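You operate a simulated robot arm through the tools that you are given. There is no shell and no other tool. Be economical: measure what you need, move in short steps, check, and stop when the job is done.

Carry out the task below with a simulated robot arm. There is one attempt and no reset: what you move stays moved.

Task
Drop the blended packs into the mixer drawer and lay both on top of the guard.
Fine: the main drive is locked; pull the hopper slide, push it back, open the drawer; it ends shut. Where these are worked on the way, their far stop is far enough and under half their travel is too little: hopper slide, mixer drawer.
Where things are to end (x, y in the base frame): fibre pack within 0.07 m of [0.45, 0.28]; fibre pack within 0.07 m of [0.42, 0.36].

The check looks at the end state, three seconds after you hand in, the way a careful person would. Anything else that was tipped, shoved, dropped, spilled or broken makes it a failure.

Robot
A 5-joint arm with a fingered hand on a trunk, on a base that drives. Base frame: it is fixed to the floor where the robot stands at the start and does not move with it; the origin is under the middle of the robot, x ahead of it, y to its left, z up. Units: m, rad, N and s.
With the tool pointing down near the work surface it reaches from about 0.28 to 0.56 m from the robot's upright axis, wherever it stands. Its first joint turns from -2.007 to 2.007 rad. Places, roughly: hopper slide [0.6, 0.1, 1]; mixer drawer [0.5, 0, 0.7]; top of the mixer guard [0.4, 0.4, 0.9]. The tool tilts only in the upright plane through the base axis and itself; it spins freely about its own axis. Payload 2.9 kg.
The TCP is the grasp point between the finger pads, 0.022 m short of the fingertips. In the tool frame z runs along the fingers and y along their closing line. Largest opening 0.124 m; the body of the gripper starts 0.06 m behind the TCP. The gripper is a hand of 3 fingers: y runs from the thumb to the fingers, the wrist lies at [0, 0, -0.218] in the tool frame, and closing takes about 1.5 s.
Orientation is told as [roll, pitch, yaw] about the base's x, y, z axes, in that order, counted from this pose: with the fingers straight down and closing along the base's y, the tool's x points along the base's -x, its y along +y and its z along -z.

Tools
- The arm moves only by the tool apply_moves. Its argument "plan" is a list of rows, each a list of 7 numbers: the turn, a rotation vector about the tool's x, y, z in rad, then the shift along the tool's x, y, z in m, then the gripper command, from -1 (shut) to 1 (fully open), values between in proportion. In form: [[ax, ay, az, dx, dy, dz, gripper], ...]. A call has 1 to 8 rows; each row shifts and turns the commanded pose from where the row before left it, along the tool's axes as they then stand. Each row takes 0.2 s and may step no farther than 0.05 m and 0.15 rad from the row before; otherwise, or with a gripper value out of range, the whole call is refused. A pose out of reach is approached as far as the arm can. The call stops where the force on the tool passes 90 N (or 10 N more than at its start, if that is more) or the arm is blocked; 0.2 s more then pass. The fingers move at their own pace (about 0.153 m/s each) and stop on an object; they squeeze with about 22 N. The grip force told is the motor's: it shows also when the fingers shut on nothing. Time passes only in rows, and 0.2 s behind the last, so rows that do not move let the fingers close. The reply holds the time, the measured pose of the TCP, the force on the tool along the base axes, the opening and the grip force, in the units named above and with some noise, with the torque about the TCP (base axes, N m) and any sound that the robot's microphone picked up.
- Cameras (640 x 400 px; columns grow to the right, rows downward): "scene" is now at [0.003, 0.1731, 1.7067]; the picture's right is [0.12, -0.99, 0.00], its down [-0.87, -0.11, -0.47] and it looks along [0.47, 0.06, -0.88] (base axes); focal length 284 px, centre (320, 200). "wrist" rides on the gripper at [0.064, -0.037, -0.075] in the tool frame; the picture's right is [0.50, 0.87, 0.00], its down [-0.62, 0.36, -0.70] and it looks along [-0.61, 0.35, 0.71] (tool axes); focal length 230 px, centre (320, 200). There is no depth. A picture from a camera that has moved, and an enlarged one, comes with that camera's place and axes in the base frame and with its lens. The place of the scene camera against the robot may be out by one fixed shift of up to 0.025 m in any direction.
- snapshot(camera): a new picture of that camera. No time passes.
- slide_trunk(by): slides the trunk up (or, below 0, down) by that many m; the arm and the scene camera ride with it, the base frame stays. It gives what a move gives, with no picture.
- steer(legs): drives the robot by 1 to 6 legs, each [ahead, left, turn to the left] in m, m and rad, along the robot's own axes; the way and the turn of a leg run together, so that a leg with both is an arc; at most 1.5 m and 3.142 rad a leg. The arm and the cameras ride along, it lands a little off, and it stops where it bumps. It gives what a move gives.
- hand_shape(shape): the hand has 3 fingers and takes this shape, open, in about a second: jaw (thumb against the fingers, like two jaws); tri (thumb and two fingers); tip (a fingertip pinch); poke (one finger out to press); point (the index stretched); flat (the hand flat); cup (the hand cupped); fist (a fist). The gripper value then closes the fingers along that shape, each until it touches; the sizes above hold for jaw. It gives what a move gives, with no picture.
- turn_head(pan, tilt): turns the head with the scene camera to pan (to the left, within 2.705 rad either way) and tilt (down, from -0.506 to 1.204), counted from straight ahead of the robot. It gives what a move gives.
- enlarge(camera, box): a new picture of the part [left, top, right, bottom] of that camera's present view, enlarged. No time passes.
- finish_job(): hands the job in; it is judged then, once.

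Work in short steps. Places have to be worked out from the pictures, the camera data and where the tool is seen: move nearer, look again, correct. Check each grasp and each placing, and mend what went wrong. You have 120 turns and 78 pictures in all, those below and enlarged ones among them. Open the gripper and draw the arm clear of the work before you hand the job in, unless the task says otherwise; then end with one line.

The tools are called after "Request:" as a command line: name --pt "numbers of a row" for each row, then --argument value for the rest, lists and objects as JSON in quotes. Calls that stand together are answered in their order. apply_moves: Moves the arm, as the interface text tells. Its arguments: {"type":"object","properties":{"plan":{"type":"array"}},"required":["plan"]} The other tools are called the same way: slide_trunk (by) slides the trunk up or down; hand_shape (shape) gives the hand a shape; steer (legs) drives the base; turn_head (pan, tilt) turns the head that bears the scene camera; snapshot (camera) takes a picture; enlarge (camera, box) takes an enlarged picture of a part of a camera's view; finish_job () hands the job in.

At the start:

```text
t: 0.0
eef_pos: [0.3434, -0.0247, 1.1995]
tool_rot: [0.0, -0.001, -0.002]
wrist_force: [0.7, 0.5, -0.3]
torque: [0.01, 0.0, 0.03]
grip_width: 0.124
grip_force: 0.0
shape: jaw
trunk travel left (down, up): [-0.825, 0.165]
robot x, y, heading: [0.0002, 0.0011, -0.001]
head pan, tilt: [0.124, 1.075]
```

scene: 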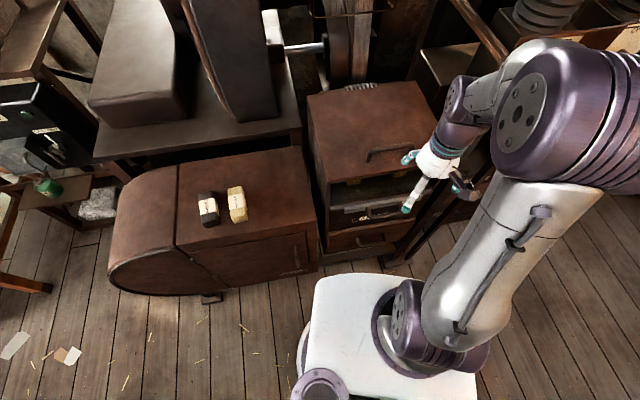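
wrist: 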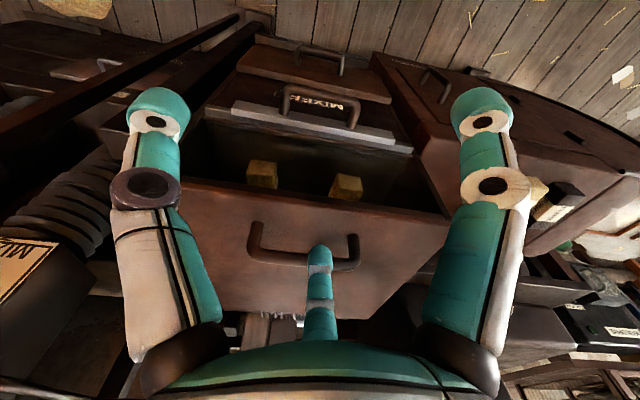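

The pictures show a cabinet with handles, and two packs already lying on a guard-like box. I'll enlarge both views to make out the parts.

Request:
enlarge --camera "scene" --box '[280, 60, 520, 280]'

Request:
enlarge --camera "scene" --box '[90, 130, 330, 310]'

Request:
enlarge --camera "wrist" --box '[180, 20, 480, 320]'

```text
1.82 times, centred on (400, 170) of scene
camera zoom: at [0.003, 0.1731, 1.7067], right [0.12, -0.99, 0.0], down [-0.87, -0.11, -0.47], along [0.47, 0.06, -0.88], focal length 517 px, centre (174, 254)
```

zoom: 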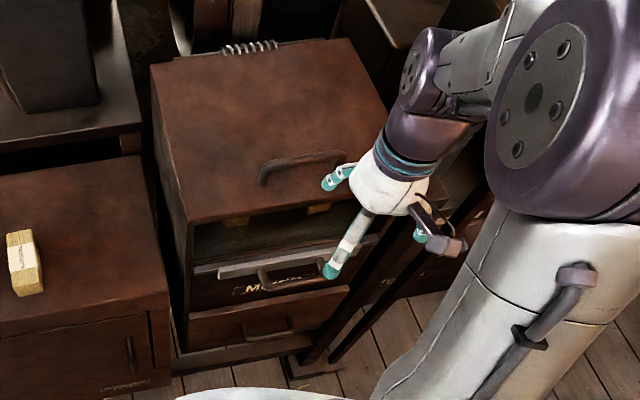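

```text
2.22 times, centred on (210, 220) of scene
camera zoom: at [0.003, 0.1731, 1.7067], right [0.12, -0.99, 0.0], down [-0.87, -0.11, -0.47], along [0.47, 0.06, -0.88], focal length 632 px, centre (564, 156)
```

zoom: 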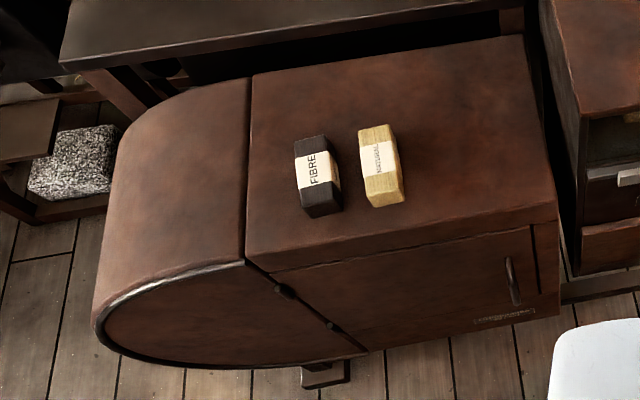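

```text
1.33 times, centred on (330, 170) of wrist
camera zoom: at [0.2789, -0.0624, 1.2759], right [-0.5, 0.87, 0.0], down [0.62, 0.36, 0.7], along [0.61, 0.35, -0.71], focal length 307 px, centre (307, 240)
```

zoom: 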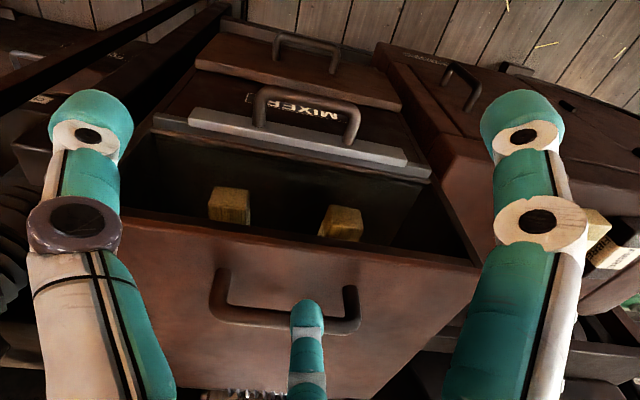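

The cabinet has a top plate with a handle, a bay holding packs, and a "MIXER" drawer. I'll back the robot up a bit for a clearer frontal view.

Request:
steer --legs '[[-0.35, 0, 0]]'

Request:
slide_trunk --by -0.3

Request:
turn_head --pan -0.15 --tilt 0.6

Request:
snapshot --camera "scene"

Request:
snapshot --camera "wrist"

```text
t: 2.3
eef_pos: [-0.011, -0.0256, 1.1995]
tool_rot: [0.0, 0.0, -0.003]
wrist_force: [-0.7, 0.1, 0.0]
torque: [-0.01, 0.02, 0.02]
grip_width: 0.1241
grip_force: 0.1
shape: jaw
trunk travel left (down, up): [-0.825, 0.165]
robot x, y, heading: [-0.3505, -0.0038, -0.005]
head pan, tilt: [0.124, 1.075]
```

```text
t: 5.3
eef_pos: [-0.0103, -0.0256, 0.9002]
tool_rot: [0.0, 0.0, -0.001]
wrist_force: [-0.2, -0.5, -0.1]
torque: [0.02, -0.01, 0.0]
grip_width: 0.1239
grip_force: 0.2
shape: jaw
trunk travel left (down, up): [-0.525, 0.465]
robot x, y, heading: [-0.3567, -0.0006, 0.002]
head pan, tilt: [0.124, 1.075]
```

```text
t: 6.2
eef_pos: [-0.0095, -0.026, 0.8996]
tool_rot: [0.0, 0.001, -0.002]
wrist_force: [-0.1, 0.4, 1.5]
torque: [-0.02, 0.0, -0.02]
grip_width: 0.1237
grip_force: 0.1
shape: jaw
trunk travel left (down, up): [-0.525, 0.465]
robot x, y, heading: [-0.3552, 0.0, -0.005]
head pan, tilt: [-0.15, 0.6]
```

```text
72 pictures are left
camera scene: at [-0.3276, 0.1521, 1.4437], right [-0.15, -0.99, 0.0], down [-0.56, 0.08, -0.82], along [0.82, -0.12, -0.57], focal length 284 px, centre (320, 200)
```

scene: 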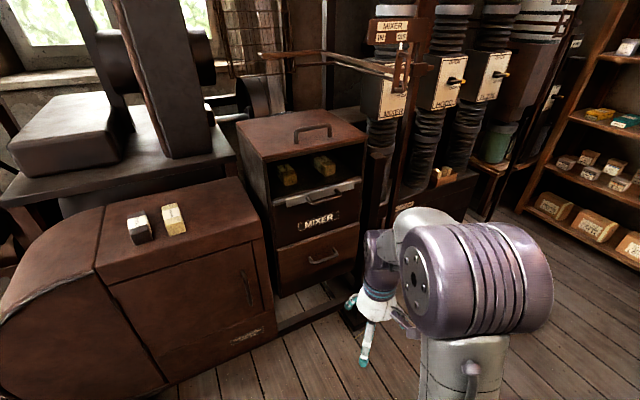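

```text
71 pictures are left
camera wrist: at [-0.075, -0.0626, 0.9759], right [-0.5, 0.87, 0.0], down [0.62, 0.36, 0.7], along [0.61, 0.35, -0.71], focal length 230 px, centre (320, 200)
```

wrist: 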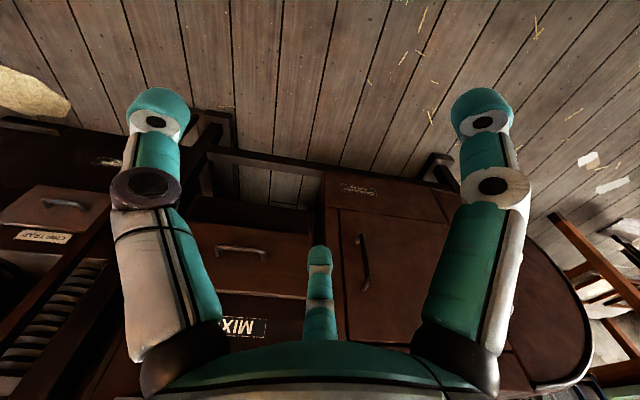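

There are labelled devices to the right; I'll enlarge those and the cabinet.

Request:
enlarge --camera "scene" --box '[350, 0, 530, 130]'

Request:
enlarge --camera "scene" --box '[220, 90, 380, 300]'

Request:
enlarge --camera "scene" --box '[90, 170, 290, 300]'

```text
3.08 times, centred on (440, 65) of scene
camera zoom: at [-0.3276, 0.1521, 1.4437], right [-0.15, -0.99, 0.0], down [-0.56, 0.08, -0.82], along [0.82, -0.12, -0.57], focal length 875 px, centre (-49, 615)
```

zoom: 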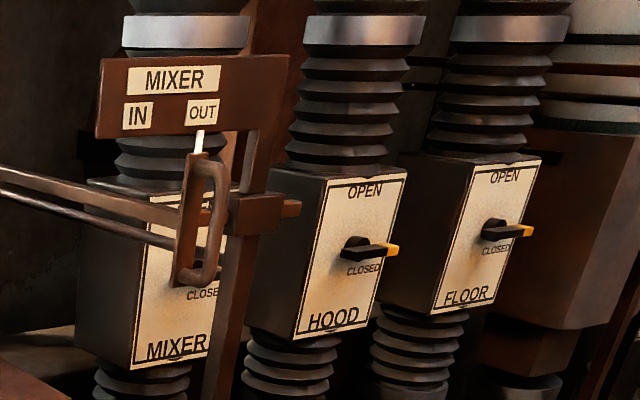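

```text
1.90 times, centred on (300, 195) of scene
camera zoom: at [-0.3276, 0.1521, 1.4437], right [-0.15, -0.99, 0.0], down [-0.56, 0.08, -0.82], along [0.82, -0.12, -0.57], focal length 542 px, centre (358, 210)
```

zoom: 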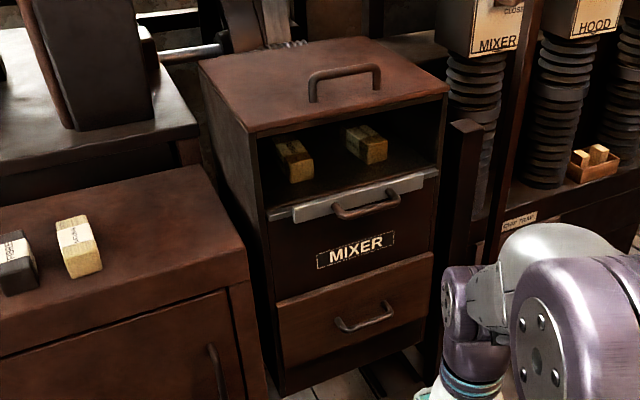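

```text
3.08 times, centred on (190, 235) of scene
camera zoom: at [-0.3276, 0.1521, 1.4437], right [-0.15, -0.99, 0.0], down [-0.56, 0.08, -0.82], along [0.82, -0.12, -0.57], focal length 875 px, centre (720, 92)
```

zoom: 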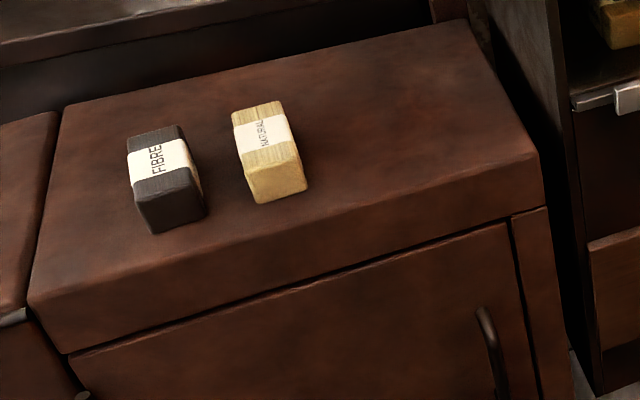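

The setup is now clear. The packs rest on the gray hopper slide (handle near [0.385, 0.03, 0.95]), and the lower wooden drawer is the mixer drawer (handle near [0.38, 0.035, 0.71]). The drive lever reads OUT, so I leave it alone. I'll line the base up and move the tool forward to start tilting it horizontal.

Request:
steer --legs '[[0, 0.033, 0]]'

Request:
apply_moves --pt "0 0 0 -0.04 0.025 0 1" --pt "0 0 0 -0.05 0 0 1" --pt "0 0 0 -0.05 0 0 1" --pt "0 0 0 -0.04 0 0 1" --pt "0 -0.143 0 0 0 0 1" --pt "0 -0.143 0 0 0 0 1" --pt "0 -0.143 0 0 0 0 1" --pt "0 -0.143 0 0 0 0 1"

```text
t: 7.1
eef_pos: [-0.0101, 0.0089, 0.9006]
tool_rot: [-0.001, -0.001, -0.003]
wrist_force: [-0.1, 0.1, 0.0]
torque: [-0.01, -0.01, 0.03]
grip_width: 0.1238
grip_force: 0.0
shape: jaw
trunk travel left (down, up): [-0.525, 0.465]
robot x, y, heading: [-0.3515, 0.032, -0.002]
head pan, tilt: [-0.15, 0.6]
```

```text
t: 8.9
eef_pos: [0.169, 0.0321, 0.8997]
tool_rot: [0.002, -0.571, -0.002]
wrist_force: [1.0, -0.3, -0.8]
torque: [0.01, 0.03, 0.0]
grip_width: 0.1241
grip_force: 0.0
shape: jaw
trunk travel left (down, up): [-0.525, 0.465]
robot x, y, heading: [-0.3515, 0.0301, -0.001]
head pan, tilt: [-0.15, 0.6]
```

Tilt is working as expected, so I'll continue to horizontal.

Request:
apply_moves --pt "0 -0.143 0 0 0 0 1" --pt "0 -0.143 0 0 0 0 1" --pt "0 -0.143 0 0 0 0 1" --pt "0 -0.143 0 0 0 0 1" --pt "0 -0.143 0 0 0 0 1" --pt "0 -0.143 0 0 0 0 1" --pt "0 -0.141 0 0 0 0 1"

Request:
apply_moves --pt "0 0 0.143 0 0 0 1" --pt "0 0 0.143 0 0 0 1" --pt "0 0 0.143 0 0 0 1" --pt "0 0 0.143 0 0 0 1" --pt "0 0 0.143 0 0 0 1" --pt "0 0 0.143 0 0 0 1" --pt "0 0 0.143 0 0 0 1" --pt "0 0 0.143 0 0 0 1"

Request:
apply_moves --pt "0 0 0.143 0 0 0 1" --pt "0 0 0.143 0 0 0 1" --pt "0 0 0.141 0 0 0 1" --pt "0 0 0 0 0 0 1"

Request:
slide_trunk --by 0.05

Request:
snapshot --camera "wrist"

Request:
snapshot --camera "scene"

```text
t: 10.5
eef_pos: [0.1717, 0.0332, 0.9007]
tool_rot: [-1.764, -1.569, 1.763]
wrist_force: [0.7, 0.4, 0.2]
torque: [0.01, 0.0, -0.02]
grip_width: 0.1239
grip_force: 0.0
shape: jaw
trunk travel left (down, up): [-0.525, 0.465]
robot x, y, heading: [-0.354, 0.0314, 0.004]
head pan, tilt: [-0.15, 0.6]
```

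```text
t: 12.3
eef_pos: [0.1711, 0.0328, 0.9008]
tool_rot: [1.57, -0.424, -1.572]
wrist_force: [0.4, 1.1, 0.5]
torque: [-0.01, -0.03, 0.01]
grip_width: 0.124
grip_force: 0.1
shape: jaw
trunk travel left (down, up): [-0.525, 0.465]
robot x, y, heading: [-0.3541, 0.0344, -0.003]
head pan, tilt: [-0.15, 0.6]
```

```text
t: 13.3
eef_pos: [0.1706, 0.0336, 0.9008]
tool_rot: [1.572, 0.002, -1.57]
wrist_force: [-0.2, 0.3, 0.0]
torque: [0.01, 0.01, 0.04]
grip_width: 0.124
grip_force: 0.1
shape: jaw
trunk travel left (down, up): [-0.525, 0.465]
robot x, y, heading: [-0.3544, 0.0323, 0.0]
head pan, tilt: [-0.15, 0.6]
```

```text
t: 14.2
eef_pos: [0.1707, 0.0332, 0.951]
tool_rot: [1.569, 0.001, -1.569]
wrist_force: [0.2, 0.0, 0.1]
torque: [0.01, 0.02, -0.03]
grip_width: 0.1242
grip_force: 0.0
shape: jaw
trunk travel left (down, up): [-0.575, 0.415]
robot x, y, heading: [-0.3551, 0.0335, -0.002]
head pan, tilt: [-0.15, 0.6]
```

```text
67 pictures are left
camera wrist: at [0.0941, 0.0962, 0.9136], right [0.0, 0.5, 0.87], down [-0.7, -0.62, 0.36], along [0.71, -0.61, 0.35], focal length 230 px, centre (320, 200)
```

wrist: 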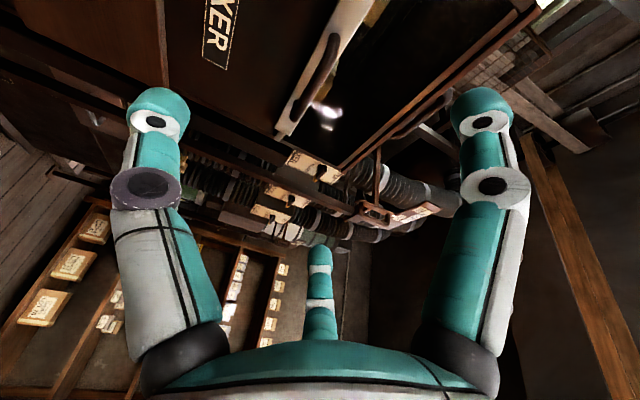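

```text
66 pictures are left
camera scene: at [-0.3274, 0.1851, 1.4938], right [-0.15, -0.99, 0.0], down [-0.56, 0.09, -0.82], along [0.82, -0.12, -0.57], focal length 284 px, centre (320, 200)
```

scene: 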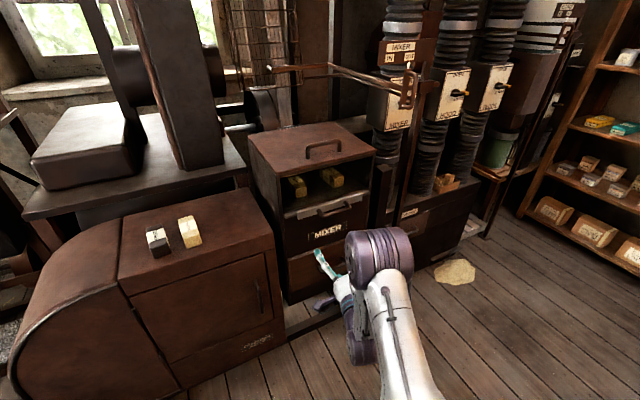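

The slide handle triangulates to about [0.385, 0.03, 0.958]. I'll move the tool forward to x≈0.31 and look again.

Request:
apply_moves --pt "0 0 0 0 0.007 0.05 1" --pt "0 0 0 0 0 0.05 1" --pt "0 0 0 0 0 0.04 1"

Request:
snapshot --camera "wrist"

Request:
enlarge --camera "scene" --box '[240, 120, 400, 310]'

```text
refused: row 1 steps farther than a row can; nothing moved
```

```text
65 pictures are left
camera wrist: at [0.0941, 0.0962, 0.9136], right [0.0, 0.5, 0.87], down [-0.7, -0.62, 0.36], along [0.71, -0.61, 0.35], focal length 230 px, centre (320, 200)
```

wrist: 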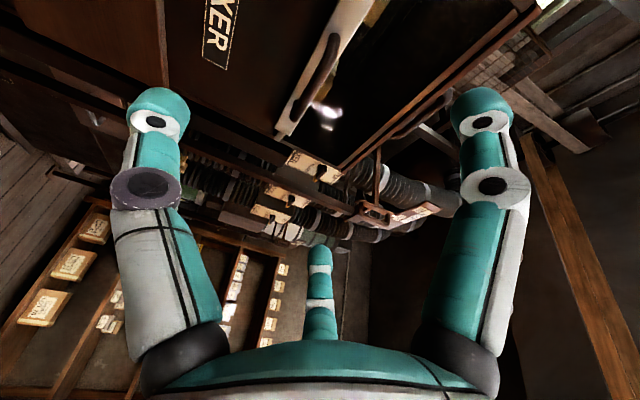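

```text
2.11 times, centred on (320, 215) of scene
camera zoom: at [-0.3274, 0.1851, 1.4938], right [-0.15, -0.99, 0.0], down [-0.56, 0.09, -0.82], along [0.82, -0.12, -0.57], focal length 599 px, centre (320, 168)
```

zoom: 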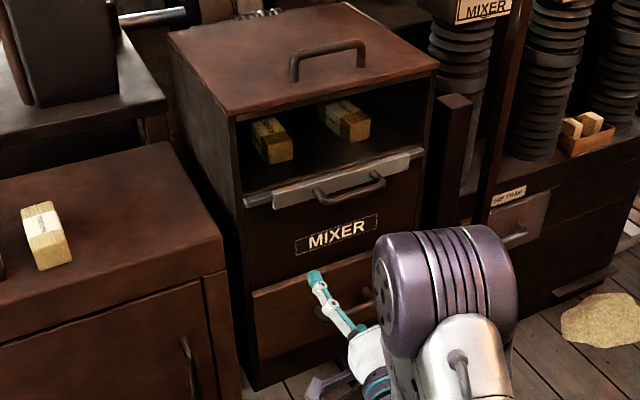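

The first row was a bit over the step limit; I'll send smaller rows.

Request:
apply_moves --pt "0 0 0 0 0.007 0.045 1" --pt "0 0 0 0 0 0.045 1" --pt "0 0 0 0 0 0.045 1"

Request:
snapshot --camera "wrist"

Request:
enlarge --camera "scene" --box '[240, 120, 400, 310]'

```text
t: 15.0
eef_pos: [0.3033, 0.0316, 0.9579]
tool_rot: [1.569, 0.0, -1.573]
wrist_force: [-0.1, 0.7, 0.4]
torque: [0.02, -0.01, -0.01]
grip_width: 0.1239
grip_force: 0.1
shape: jaw
trunk travel left (down, up): [-0.575, 0.415]
robot x, y, heading: [-0.3491, 0.03, -0.006]
head pan, tilt: [-0.15, 0.6]
```

```text
63 pictures are left
camera wrist: at [0.2283, 0.0957, 0.9214], right [0.0, 0.5, 0.87], down [-0.7, -0.62, 0.36], along [0.71, -0.61, 0.35], focal length 230 px, centre (320, 200)
```

wrist: 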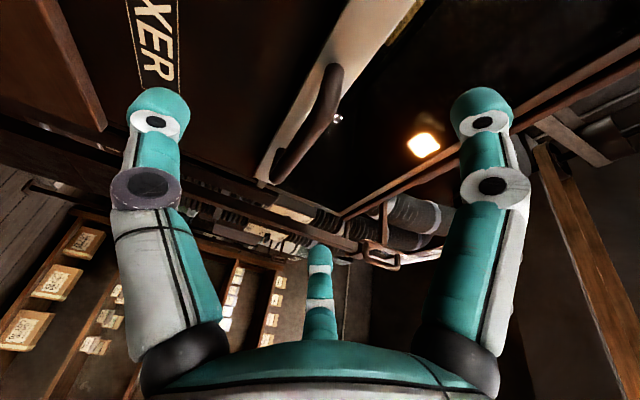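

```text
2.11 times, centred on (320, 215) of scene
camera zoom: at [-0.3266, 0.185, 1.4938], right [-0.15, -0.99, 0.0], down [-0.56, 0.09, -0.82], along [0.82, -0.12, -0.57], focal length 599 px, centre (320, 168)
```

zoom: 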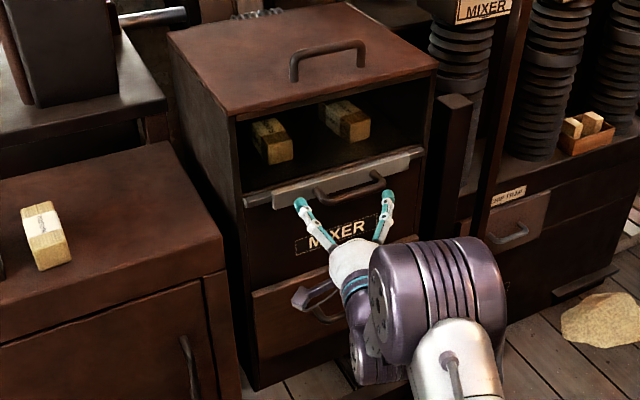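

The two upper fingers look widely spread around the handle. I'll test-close the hand here in free air to see how the fingers converge.

Request:
apply_moves --pt "0 0 0 0 0 0 -0.8" --pt "0 0 0 0 0 0 -0.8" --pt "0 0 0 0 0 0 -0.8" --pt "0 0 0 0 0 0 -0.8" --pt "0 0 0 0 0 0 -0.8"

Request:
snapshot --camera "wrist"

Request:
enlarge --camera "scene" --box '[240, 120, 400, 310]'

```text
t: 16.2
eef_pos: [0.3031, 0.0326, 0.9582]
tool_rot: [1.571, 0.0, -1.571]
wrist_force: [-0.3, 0.4, -0.3]
torque: [0.01, 0.0, 0.0]
grip_width: 0.0127
grip_force: 0.0
shape: jaw
trunk travel left (down, up): [-0.575, 0.415]
robot x, y, heading: [-0.3594, 0.0339, -0.002]
head pan, tilt: [-0.15, 0.6]
```

```text
61 pictures are left
camera wrist: at [0.2275, 0.0958, 0.9218], right [0.0, 0.5, 0.87], down [-0.7, -0.62, 0.36], along [0.71, -0.61, 0.35], focal length 230 px, centre (320, 200)
```

wrist: 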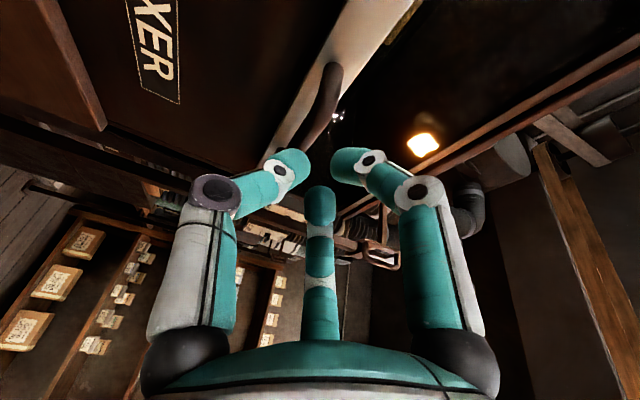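

```text
2.11 times, centred on (320, 215) of scene
camera zoom: at [-0.3274, 0.185, 1.4938], right [-0.15, -0.99, 0.0], down [-0.56, 0.09, -0.83], along [0.82, -0.12, -0.56], focal length 599 px, centre (320, 168)
```

zoom: 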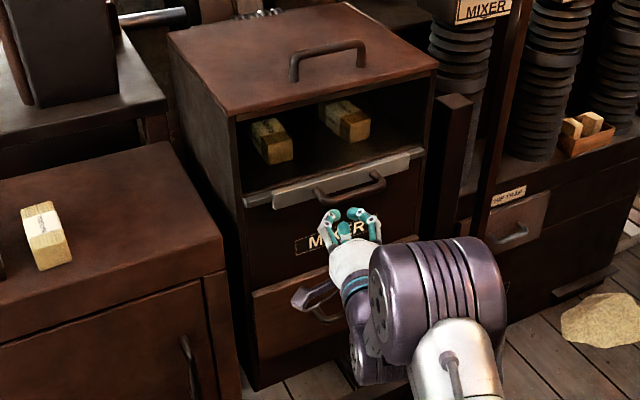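

The hand closes like a three-jaw chuck toward the centre, which will take the bar well. I'll open, move forward onto the bar and close.

Request:
apply_moves --pt "0 0 0 0 0 0 1" --pt "0 0 0 0 0 0 1" --pt "0 0 0 0 0 0 1" --pt "0 0 0 0 0 0 1" --pt "0 0 0 0 0 0.04 1" --pt "0 0 0 0 0 0.025 1" --pt "0 0 0 0 0 0 1"

Request:
snapshot --camera "wrist"

Request:
enlarge --camera "scene" --box '[260, 150, 380, 270]'

```text
t: 17.8
eef_pos: [0.3697, 0.0332, 0.9578]
tool_rot: [1.568, -0.001, -1.572]
wrist_force: [1.0, 0.3, -0.9]
torque: [-0.01, 0.01, 0.01]
grip_width: 0.1238
grip_force: 0.0
shape: jaw
trunk travel left (down, up): [-0.575, 0.415]
robot x, y, heading: [-0.3602, 0.0334, -0.004]
head pan, tilt: [-0.15, 0.6]
```

```text
59 pictures are left
camera wrist: at [0.2932, 0.0957, 0.9216], right [0.0, 0.5, 0.87], down [-0.7, -0.62, 0.36], along [0.71, -0.61, 0.35], focal length 230 px, centre (320, 200)
```

wrist: 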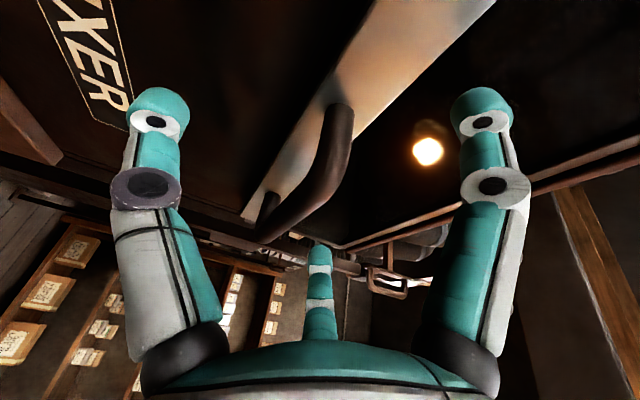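

```text
3.33 times, centred on (320, 210) of scene
camera zoom: at [-0.3275, 0.185, 1.4938], right [-0.15, -0.99, 0.0], down [-0.56, 0.09, -0.83], along [0.82, -0.12, -0.56], focal length 948 px, centre (320, 167)
```

zoom: 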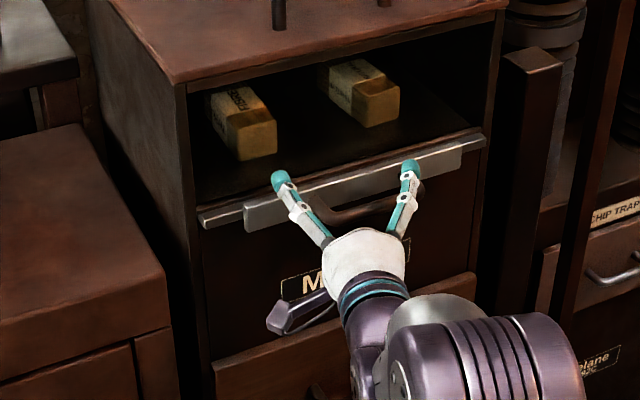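

The bar sits at about [0.381, 0.023, 0.95]. I'll make a small correction and close on it.

Request:
apply_moves --pt "0 0 0 -0.01 -0.008 0.009 1" --pt "0 0 0 0 0 0 1" --pt "0 0 0 0 0 0 -1" --pt "0 0 0 0 0 0 -1" --pt "0 0 0 0 0 0 -1" --pt "0 0 0 0 0 0 -1" --pt "0 0 0 0 0 0 -1" --pt "0 0 0 0 0 0 -1"

Request:
snapshot --camera "wrist"

```text
t: 19.6
eef_pos: [0.377, 0.0237, 0.9524]
tool_rot: [1.574, -0.001, -1.584]
wrist_force: [2.5, -0.4, 13.7]
torque: [0.7, -0.8, 0.44]
grip_width: 0.0119
grip_force: 22.4
shape: jaw
out of reach, approached as far as the arm can: row 1
trunk travel left (down, up): [-0.575, 0.415]
robot x, y, heading: [-0.3531, 0.0365, -0.004]
head pan, tilt: [-0.15, 0.6]
```

```text
57 pictures are left
camera wrist: at [0.3019, 0.0892, 0.9153], right [0.0, 0.5, 0.87], down [-0.71, -0.61, 0.35], along [0.7, -0.62, 0.35], focal length 230 px, centre (320, 200)
```

wrist: 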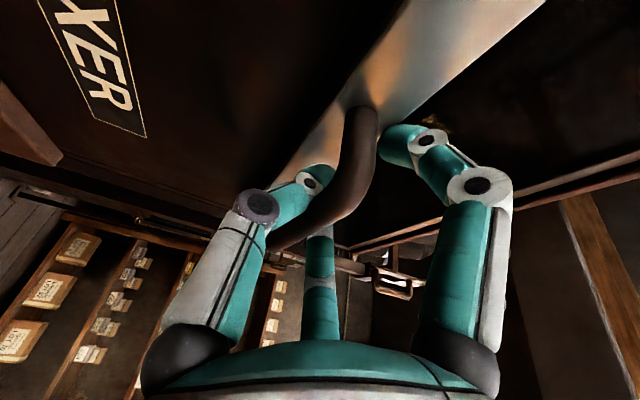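

The bar is gripped (width 0.012, 22 N). I'll pull the slide toward the robot.

Request:
apply_moves --pt "0 0 0 0 0 -0.02 -1" --pt "0 0 0 0 0 -0.03 -1" --pt "0 0 0 0 0 -0.03 -1" --pt "0 0 0 0 0 -0.03 -1"

Request:
snapshot --camera "scene"

```text
t: 20.6
eef_pos: [0.2691, 0.0061, 0.9576]
tool_rot: [1.593, 0.009, -1.599]
wrist_force: [16.6, -53.8, 47.8]
torque: [1.42, -1.78, -0.19]
grip_width: 0.0076
grip_force: 22.0
shape: jaw
trunk travel left (down, up): [-0.575, 0.415]
robot x, y, heading: [-0.348, 0.03, -0.014]
head pan, tilt: [-0.15, 0.6]
```

```text
56 pictures are left
camera scene: at [-0.3276, 0.1679, 1.4956], right [-0.16, -0.99, -0.01], down [-0.55, 0.1, -0.83], along [0.82, -0.13, -0.56], focal length 284 px, centre (320, 200)
```

scene: 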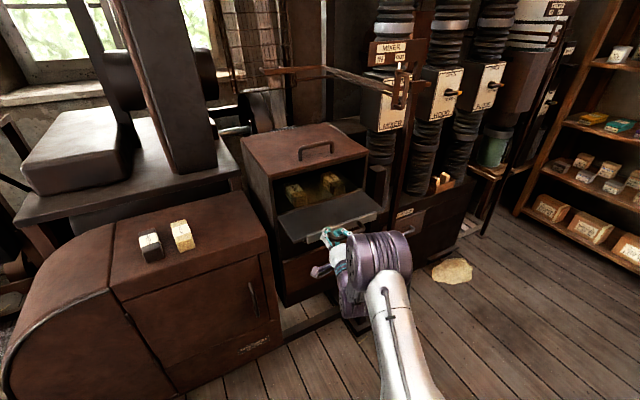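

The slide moves, but the side force (−54 N in y) and the front edge's slant show the cabinet is turned about 18°, so it pulls out along about (−0.95, −0.31). I'll release, back off, and line the robot up with that direction.

Request:
apply_moves --pt "0 0 0 0 0 0 1" --pt "0 0 0 0 0 0 1" --pt "0 0 0 0 0 0 1" --pt "0 0 0 0 0 0 1" --pt "0 0 0 0 0 0 1"

Request:
enlarge --camera "scene" --box '[220, 110, 420, 300]'

Request:
snapshot --camera "wrist"

```text
t: 21.8
eef_pos: [0.2666, 0.0285, 0.9481]
tool_rot: [1.569, 0.001, -1.579]
wrist_force: [0.3, 0.1, -0.6]
torque: [0.0, -0.01, -0.01]
grip_width: 0.1238
grip_force: 0.1
shape: jaw
trunk travel left (down, up): [-0.575, 0.415]
robot x, y, heading: [-0.3546, 0.0297, -0.001]
head pan, tilt: [-0.15, 0.6]
```

```text
2.11 times, centred on (320, 205) of scene
camera zoom: at [-0.3275, 0.1853, 1.4938], right [-0.15, -0.99, 0.0], down [-0.56, 0.09, -0.83], along [0.82, -0.12, -0.56], focal length 599 px, centre (320, 190)
```

zoom: 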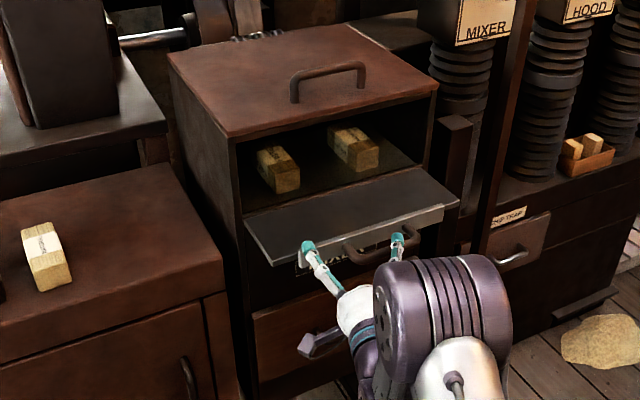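

```text
54 pictures are left
camera wrist: at [0.1916, 0.0919, 0.912], right [0.01, 0.5, 0.87], down [-0.71, -0.61, 0.36], along [0.71, -0.61, 0.35], focal length 230 px, centre (320, 200)
```

wrist: 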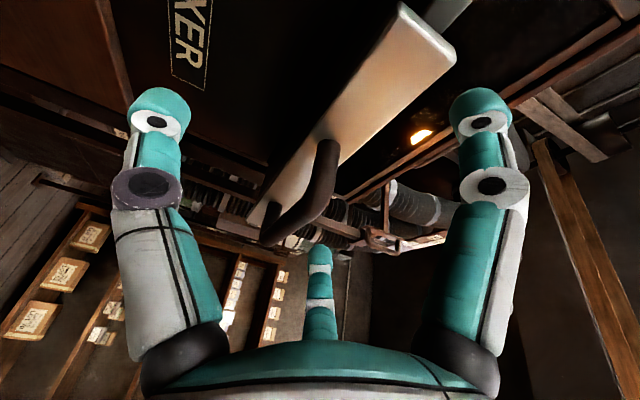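

The bar is now near [0.29, 0.003, 0.948], with the slide direction turned about 0.28 rad. I'll back the hand off and re-station the robot at about [-0.30, -0.165] with heading 0.28.

Request:
apply_moves --pt "0 0 0 0 0 -0.04 1" --pt "0 0 0 0 0 -0.04 1"

Request:
steer --legs '[[-0.05, -0.195, 0], [0, 0, 0.28]]'

Request:
turn_head --pan 0.1 --tilt 0.75

Request:
snapshot --camera "scene"

Request:
snapshot --camera "wrist"

```text
t: 22.4
eef_pos: [0.1863, 0.0287, 0.9485]
tool_rot: [1.571, 0.001, -1.579]
wrist_force: [0.0, 0.7, -0.4]
torque: [-0.02, 0.04, -0.02]
grip_width: 0.1235
grip_force: 0.0
shape: jaw
trunk travel left (down, up): [-0.575, 0.415]
robot x, y, heading: [-0.3509, 0.0364, -0.002]
head pan, tilt: [-0.15, 0.6]
```

```text
t: 23.5
eef_pos: [0.1713, -0.0598, 0.9484]
tool_rot: [1.571, 0.001, -1.595]
wrist_force: [0.1, 0.2, 0.2]
torque: [0.0, 0.03, 0.0]
grip_width: 0.1238
grip_force: 0.2
shape: jaw
trunk travel left (down, up): [-0.575, 0.415]
robot x, y, heading: [-0.3688, -0.0498, -0.019]
head pan, tilt: [-0.15, 0.6]
stopped in leg 1: the robot was blocked; the commanded pose is now the measured one
```

```text
t: 24.3
eef_pos: [0.1712, -0.06, 0.9496]
tool_rot: [1.571, 0.003, -1.595]
wrist_force: [-0.1, -0.1, 0.0]
torque: [0.02, 0.0, 0.02]
grip_width: 0.1239
grip_force: 0.0
shape: jaw
trunk travel left (down, up): [-0.575, 0.415]
robot x, y, heading: [-0.3701, -0.0487, -0.022]
head pan, tilt: [0.099, 0.75]
```

```text
53 pictures are left
camera scene: at [-0.3467, 0.1264, 1.481], right [0.08, -1.0, 0.0], down [-0.68, -0.06, -0.73], along [0.73, 0.06, -0.68], focal length 284 px, centre (320, 200)
```

scene: 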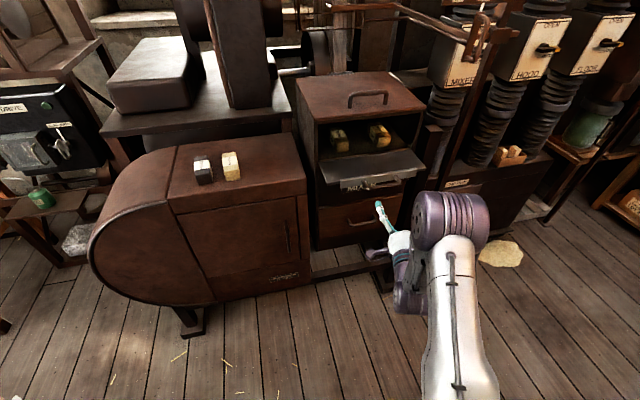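

```text
52 pictures are left
camera wrist: at [0.0958, 0.006, 0.9121], right [0.01, 0.5, 0.87], down [-0.72, -0.6, 0.36], along [0.7, -0.62, 0.35], focal length 230 px, centre (320, 200)
```

wrist: 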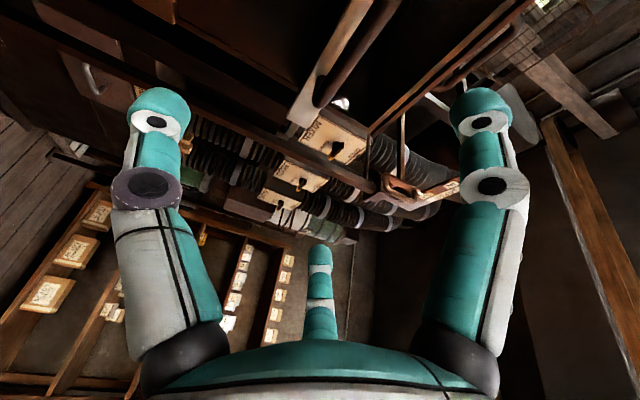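

The drive was blocked on the right. I'll look to that side to see what's there.

Request:
turn_head --pan -1.2 --tilt 0.95

Request:
snapshot --camera "scene"

```text
t: 25.8
eef_pos: [0.1695, -0.0591, 0.9492]
tool_rot: [1.571, 0.001, -1.594]
wrist_force: [-0.6, 0.1, -0.2]
torque: [0.05, 0.01, 0.01]
grip_width: 0.1239
grip_force: 0.1
shape: jaw
trunk travel left (down, up): [-0.575, 0.415]
robot x, y, heading: [-0.3703, -0.0446, -0.017]
head pan, tilt: [-1.201, 0.949]
```

```text
51 pictures are left
camera scene: at [-0.4042, 0.0516, 1.4654], right [-0.94, -0.35, 0.0], down [-0.28, 0.76, -0.58], along [0.2, -0.55, -0.81], focal length 284 px, centre (320, 200)
```

scene: 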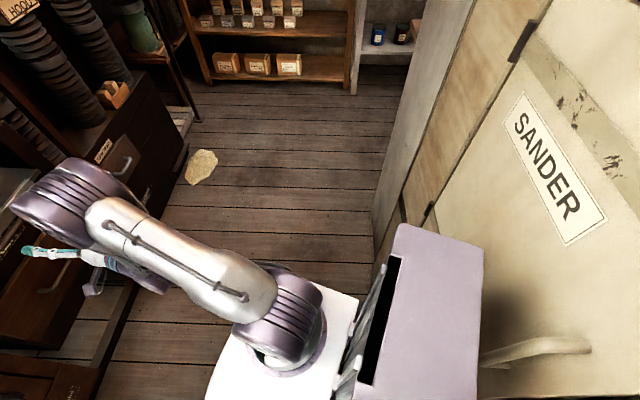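

The robot's rear touches the big sander cabinet behind on the right, while the floor ahead is free. The axis position is what sets the tool's direction, so I'll drive forward first and then sideways.

Request:
steer --legs '[[0.09, 0, 0.017]]'

Request:
steer --legs '[[0, -0.11, 0]]'

```text
t: 26.9
eef_pos: [0.2598, -0.051, 0.9486]
tool_rot: [1.57, 0.0, -1.578]
wrist_force: [0.3, -0.1, -0.8]
torque: [0.0, -0.01, 0.0]
grip_width: 0.1239
grip_force: 0.1
shape: jaw
trunk travel left (down, up): [-0.575, 0.415]
robot x, y, heading: [-0.2839, -0.0453, 0.0]
head pan, tilt: [-1.201, 0.949]
```

```text
t: 28.1
eef_pos: [0.2582, -0.1609, 0.9493]
tool_rot: [1.57, -0.001, -1.575]
wrist_force: [1.0, -0.2, -0.3]
torque: [-0.02, 0.01, -0.01]
grip_width: 0.1242
grip_force: 0.1
shape: jaw
trunk travel left (down, up): [-0.575, 0.415]
robot x, y, heading: [-0.2819, -0.1574, 0.003]
head pan, tilt: [-1.201, 0.949]
```

Now the axis is at [-0.282, -0.157], well in line with the bar (bearing 0.27). I'll swing the hand to that bearing with the arm.

Request:
apply_moves --pt "0 0 0 0 0 -0.02 1" --pt "0 0.07 0 0.036 0 0 1" --pt "0 0.07 0 0.036 0 0 1" --pt "0 0.07 0 0.036 0 0 1" --pt "0 0.065 0 0.034 0 0 1" --pt "0 0 0 0 0 0 1"

Request:
turn_head --pan 0.25 --tilt 0.75

Request:
snapshot --camera "wrist"

Request:
snapshot --camera "scene"

```text
t: 29.5
eef_pos: [0.2275, -0.0306, 0.947]
tool_rot: [1.571, 0.001, -1.297]
wrist_force: [0.2, 0.5, 0.0]
torque: [0.0, -0.02, 0.01]
grip_width: 0.1237
grip_force: 0.0
shape: jaw
out of reach, approached as far as the arm can: row 4, 5
trunk travel left (down, up): [-0.575, 0.415]
robot x, y, heading: [-0.2829, -0.1623, 0.007]
head pan, tilt: [-1.201, 0.949]
```

```text
t: 31.1
eef_pos: [0.2275, -0.0308, 0.9488]
tool_rot: [1.571, -0.002, -1.295]
wrist_force: [0.0, -0.1, -0.6]
torque: [-0.01, 0.02, -0.01]
grip_width: 0.1239
grip_force: 0.0
shape: jaw
trunk travel left (down, up): [-0.575, 0.415]
robot x, y, heading: [-0.2849, -0.1603, 0.005]
head pan, tilt: [0.25, 0.75]
```

```text
50 pictures are left
camera wrist: at [0.1371, 0.0094, 0.9109], right [-0.14, 0.48, 0.87], down [-0.51, -0.78, 0.36], along [0.85, -0.39, 0.35], focal length 230 px, centre (320, 200)
```

wrist: 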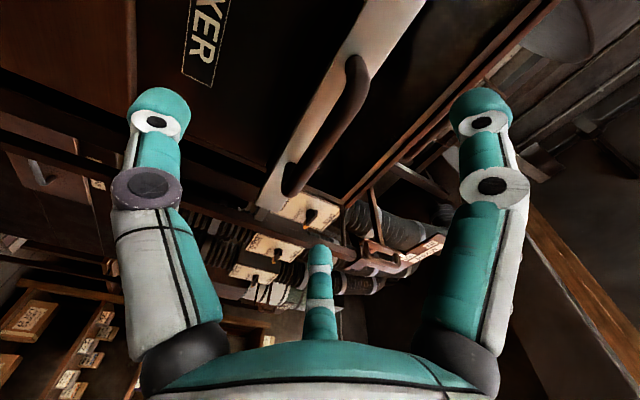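

```text
49 pictures are left
camera scene: at [-0.2634, 0.0274, 1.4809], right [0.25, -0.97, 0.0], down [-0.66, -0.17, -0.73], along [0.71, 0.18, -0.68], focal length 284 px, centre (320, 200)
```

scene: 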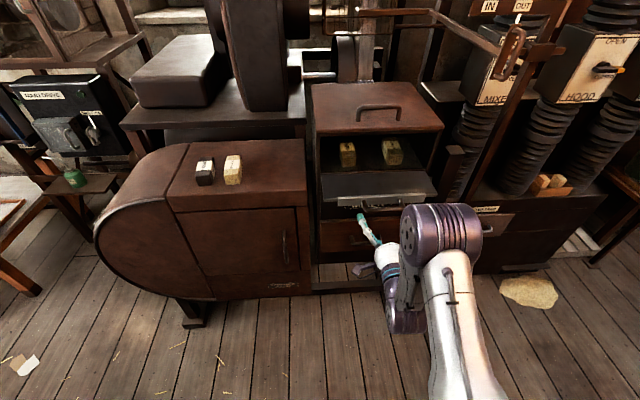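

The tool is now square to the slide, and the bar is about 0.06 m ahead. I'll advance and grip.

Request:
apply_moves --pt "0 0 0 0.004 0 0.035 1" --pt "0 0 0 0 0 0.027 1" --pt "0 0 0 0 0 0 1" --pt "0 0 0 0 0 0 -1" --pt "0 0 0 0 0 0 -1" --pt "0 0 0 0 0 0 -1" --pt "0 0 0 0 0 0 -1" --pt "0 0 0 0 0 0 -1"

Request:
snapshot --camera "wrist"

```text
t: 32.9
eef_pos: [0.2875, -0.0144, 0.9506]
tool_rot: [1.574, 0.0, -1.297]
wrist_force: [1.4, -1.4, 10.3]
torque: [-0.03, 0.06, 0.0]
grip_width: 0.0049
grip_force: 21.3
shape: jaw
out of reach, approached as far as the arm can: row 1
trunk travel left (down, up): [-0.575, 0.415]
robot x, y, heading: [-0.2826, -0.1569, -0.001]
head pan, tilt: [0.25, 0.75]
```

```text
48 pictures are left
camera wrist: at [0.1969, 0.0259, 0.9125], right [-0.14, 0.48, 0.87], down [-0.51, -0.78, 0.35], along [0.85, -0.39, 0.35], focal length 230 px, centre (320, 200)
```

wrist: 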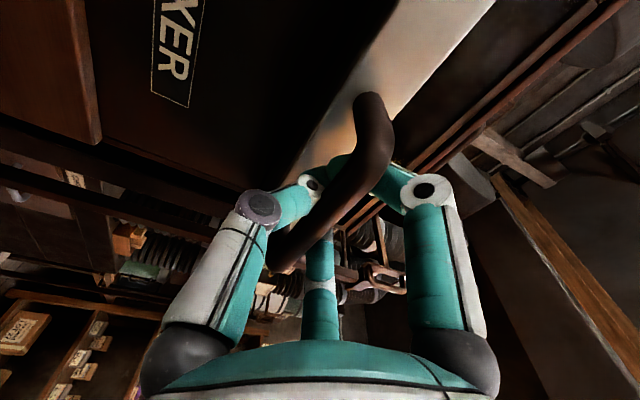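

The fingers are hooked behind the bar. I'll pull along the tool axis.

Request:
apply_moves --pt "0 0 0 0 0 -0.03 -1" --pt "0 0 0 0 0 -0.03 -1" --pt "0 0 0 0 0 -0.025 -1"

Request:
snapshot --camera "scene"

```text
t: 33.6
eef_pos: [0.207, -0.0393, 0.9492]
tool_rot: [1.572, 0.003, -1.298]
wrist_force: [3.4, -11.1, 9.5]
torque: [0.06, 0.03, 0.09]
grip_width: 0.0048
grip_force: 22.1
shape: jaw
trunk travel left (down, up): [-0.575, 0.415]
robot x, y, heading: [-0.2812, -0.1564, 0.001]
head pan, tilt: [0.25, 0.75]
```

```text
47 pictures are left
camera scene: at [-0.2637, 0.0241, 1.4813], right [0.25, -0.97, 0.0], down [-0.66, -0.17, -0.73], along [0.71, 0.18, -0.68], focal length 284 px, centre (320, 200)
```

scene: 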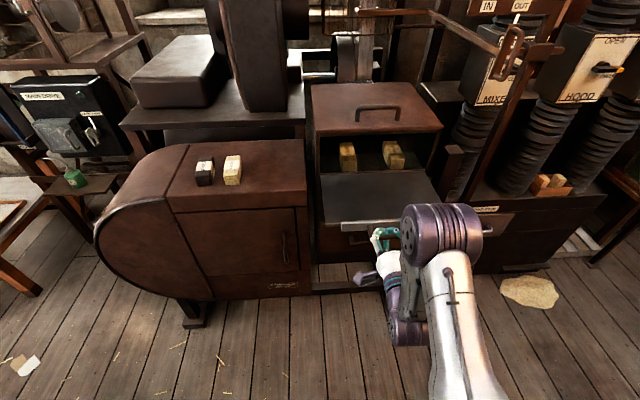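

It is sliding smoothly and the packs are still sitting in the hopper. I'll keep pulling.

Request:
apply_moves --pt "0 0 0 0 0 -0.025 -1" --pt "0 0 0 0 0 -0.025 -1" --pt "0 0 0 0 0 -0.02 -1" --pt "0 0 0 0 0 0 -1"

Request:
enlarge --camera "scene" --box '[290, 70, 490, 290]'

```text
t: 34.6
eef_pos: [0.1762, -0.0502, 0.9486]
tool_rot: [1.594, 0.002, -1.301]
wrist_force: [4.7, -11.9, 66.9]
torque: [0.2, 0.32, 0.12]
grip_width: 0.0048
grip_force: 21.9
shape: jaw
out of reach, approached as far as the arm can: row 1, 2, 3
trunk travel left (down, up): [-0.575, 0.415]
robot x, y, heading: [-0.2825, -0.1588, 0.003]
head pan, tilt: [0.25, 0.75]
```

```text
1.82 times, centred on (390, 180) of scene
camera zoom: at [-0.2716, 0.0219, 1.4822], right [0.25, -0.97, 0.0], down [-0.66, -0.17, -0.74], along [0.71, 0.18, -0.68], focal length 517 px, centre (193, 236)
```

zoom: 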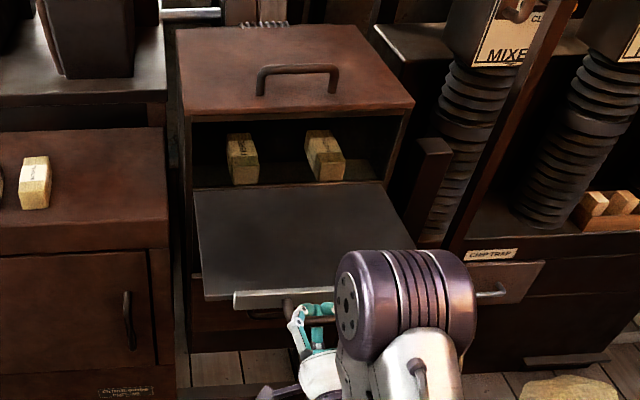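

The arm is at its near limit for a level tool, with the slide out about 0.21 m and the packs still up. I'll pitch the hand downward around the bar to gain reach toward the robot.

Request:
apply_moves --pt "0.1 0 0 0 0 0.02 -1" --pt "0.14 0 0 0 0 0 -1" --pt "0.14 0 0 0 0 0 -1" --pt "0.14 0 0 0 0 0 -1"

Request:
snapshot --camera "wrist"

```text
t: 35.6
eef_pos: [0.1983, -0.0446, 0.9469]
tool_rot: [1.072, 0.003, -1.302]
wrist_force: [3.8, -10.3, 54.8]
torque: [0.08, -0.24, 0.2]
grip_width: 0.0054
grip_force: 21.8
shape: jaw
trunk travel left (down, up): [-0.575, 0.415]
robot x, y, heading: [-0.2836, -0.1546, 0.0]
head pan, tilt: [0.25, 0.75]
```

```text
45 pictures are left
camera wrist: at [0.0994, -0.0054, 0.9507], right [0.27, 0.59, 0.76], down [-0.26, -0.71, 0.65], along [0.93, -0.38, -0.03], focal length 230 px, centre (320, 200)
```

wrist: 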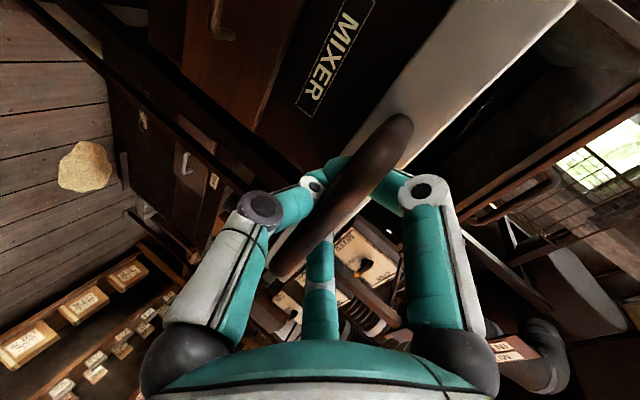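

The hand pivoted well around the bar. I'll ease the downward strain slightly and continue pulling horizontally.

Request:
apply_moves --pt "0 0 0 0 0.006 -0.004 -1" --pt "0 0 0 0 -0.0149 -0.026 -1" --pt "0 0 0 0 -0.0149 -0.026 -1" --pt "0 0 0 0 -0.0149 -0.026 -1" --pt "0 0 0 0 0 0 -1"

Request:
enlarge --camera "scene" --box '[290, 70, 490, 290]'

```text
t: 36.9
eef_pos: [0.1742, -0.052, 0.9477]
tool_rot: [1.045, 0.004, -1.302]
wrist_force: [4.5, -15.2, -6.6]
torque: [0.03, -0.19, 0.09]
grip_width: 0.0038
grip_force: 21.8
shape: jaw
out of reach, approached as far as the arm can: row 3, 4
trunk travel left (down, up): [-0.575, 0.415]
robot x, y, heading: [-0.2841, -0.1549, 0.0]
head pan, tilt: [0.25, 0.75]
```

```text
1.82 times, centred on (390, 180) of scene
camera zoom: at [-0.2614, 0.0237, 1.4811], right [0.25, -0.97, 0.0], down [-0.66, -0.17, -0.73], along [0.71, 0.18, -0.68], focal length 517 px, centre (193, 236)
```

zoom: 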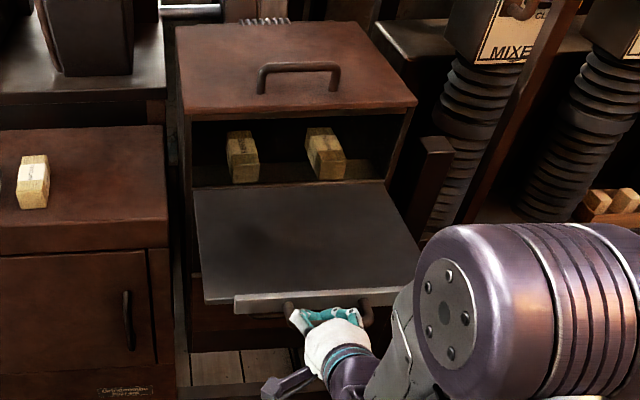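

The arm is again at its fold limit with little force, so the slide isn't at its stop yet. I'll pitch the hand further down around the bar and pull more.

Request:
apply_moves --pt "0.14 0 0 0 0 0 -1" --pt "0.14 0 0 0 0 0 -1" --pt "0.14 0 0 0 0 0 -1" --pt "0 0 0 0 0 0 -1"

```text
t: 37.9
eef_pos: [0.1738, -0.0516, 0.9482]
tool_rot: [0.627, 0.004, -1.301]
wrist_force: [5.7, -17.3, -11.7]
torque: [0.66, -0.19, -0.15]
grip_width: 0.0023
grip_force: 22.4
shape: jaw
trunk travel left (down, up): [-0.575, 0.415]
robot x, y, heading: [-0.2847, -0.1609, 0.001]
head pan, tilt: [0.25, 0.75]
```

Request:
apply_moves --pt "0 0 0 0 -0.0162 -0.0117 -1" --pt "0 0 0 0 -0.0162 -0.0117 -1" --pt "0 0 0 0 0 0 -1"

Request:
snapshot --camera "wrist"

```text
t: 38.6
eef_pos: [0.1348, -0.0639, 0.9484]
tool_rot: [0.632, 0.006, -1.303]
wrist_force: [7.9, -24.6, -1.6]
torque: [0.93, -0.09, -0.16]
grip_width: 0.0023
grip_force: 21.9
shape: jaw
trunk travel left (down, up): [-0.575, 0.415]
robot x, y, heading: [-0.2828, -0.1559, -0.002]
head pan, tilt: [0.25, 0.75]
```

```text
43 pictures are left
camera wrist: at [0.046, -0.023, 0.9877], right [0.54, 0.66, 0.51], down [0.04, -0.63, 0.77], along [0.84, -0.4, -0.37], focal length 230 px, centre (320, 200)
```

wrist: 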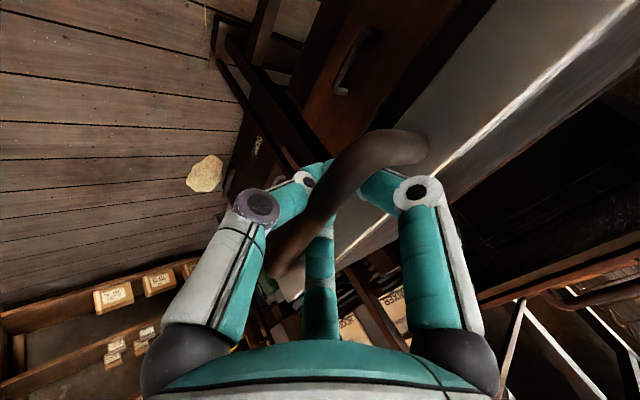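

Slide movement works now; the true direction seems nearer 0.32 rad, so I'll add a small sideways component and continue.

Request:
apply_moves --pt "0 0 0 -0.004 -0.0162 -0.0117 -1" --pt "0 0 0 -0.001 -0.0162 -0.0117 -1" --pt "0 0 0 -0.001 -0.0162 -0.0117 -1" --pt "0 0 0 0 0 0 -1"

Request:
enlarge --camera "scene" --box '[290, 70, 490, 290]'

```text
t: 39.3
eef_pos: [0.123, -0.0685, 0.9508]
tool_rot: [0.659, -0.004, -1.304]
wrist_force: [51.4, 3.4, -29.6]
torque: [0.21, 0.17, 0.51]
grip_width: 0.0007
grip_force: 21.6
shape: jaw
out of reach, approached as far as the arm can: row 3
trunk travel left (down, up): [-0.575, 0.415]
robot x, y, heading: [-0.2774, -0.1563, 0.001]
head pan, tilt: [0.25, 0.75]
stopped in row 3: the force on the tool passed its limit at 96 N (the readings are from after the stop); the commanded pose is now the measured one
```

```text
1.82 times, centred on (390, 180) of scene
camera zoom: at [-0.2423, 0.0303, 1.4793], right [0.25, -0.97, 0.0], down [-0.67, -0.17, -0.72], along [0.7, 0.18, -0.69], focal length 517 px, centre (193, 236)
```

zoom: 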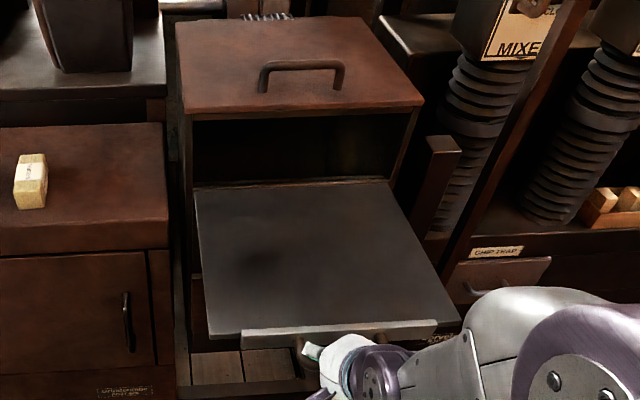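

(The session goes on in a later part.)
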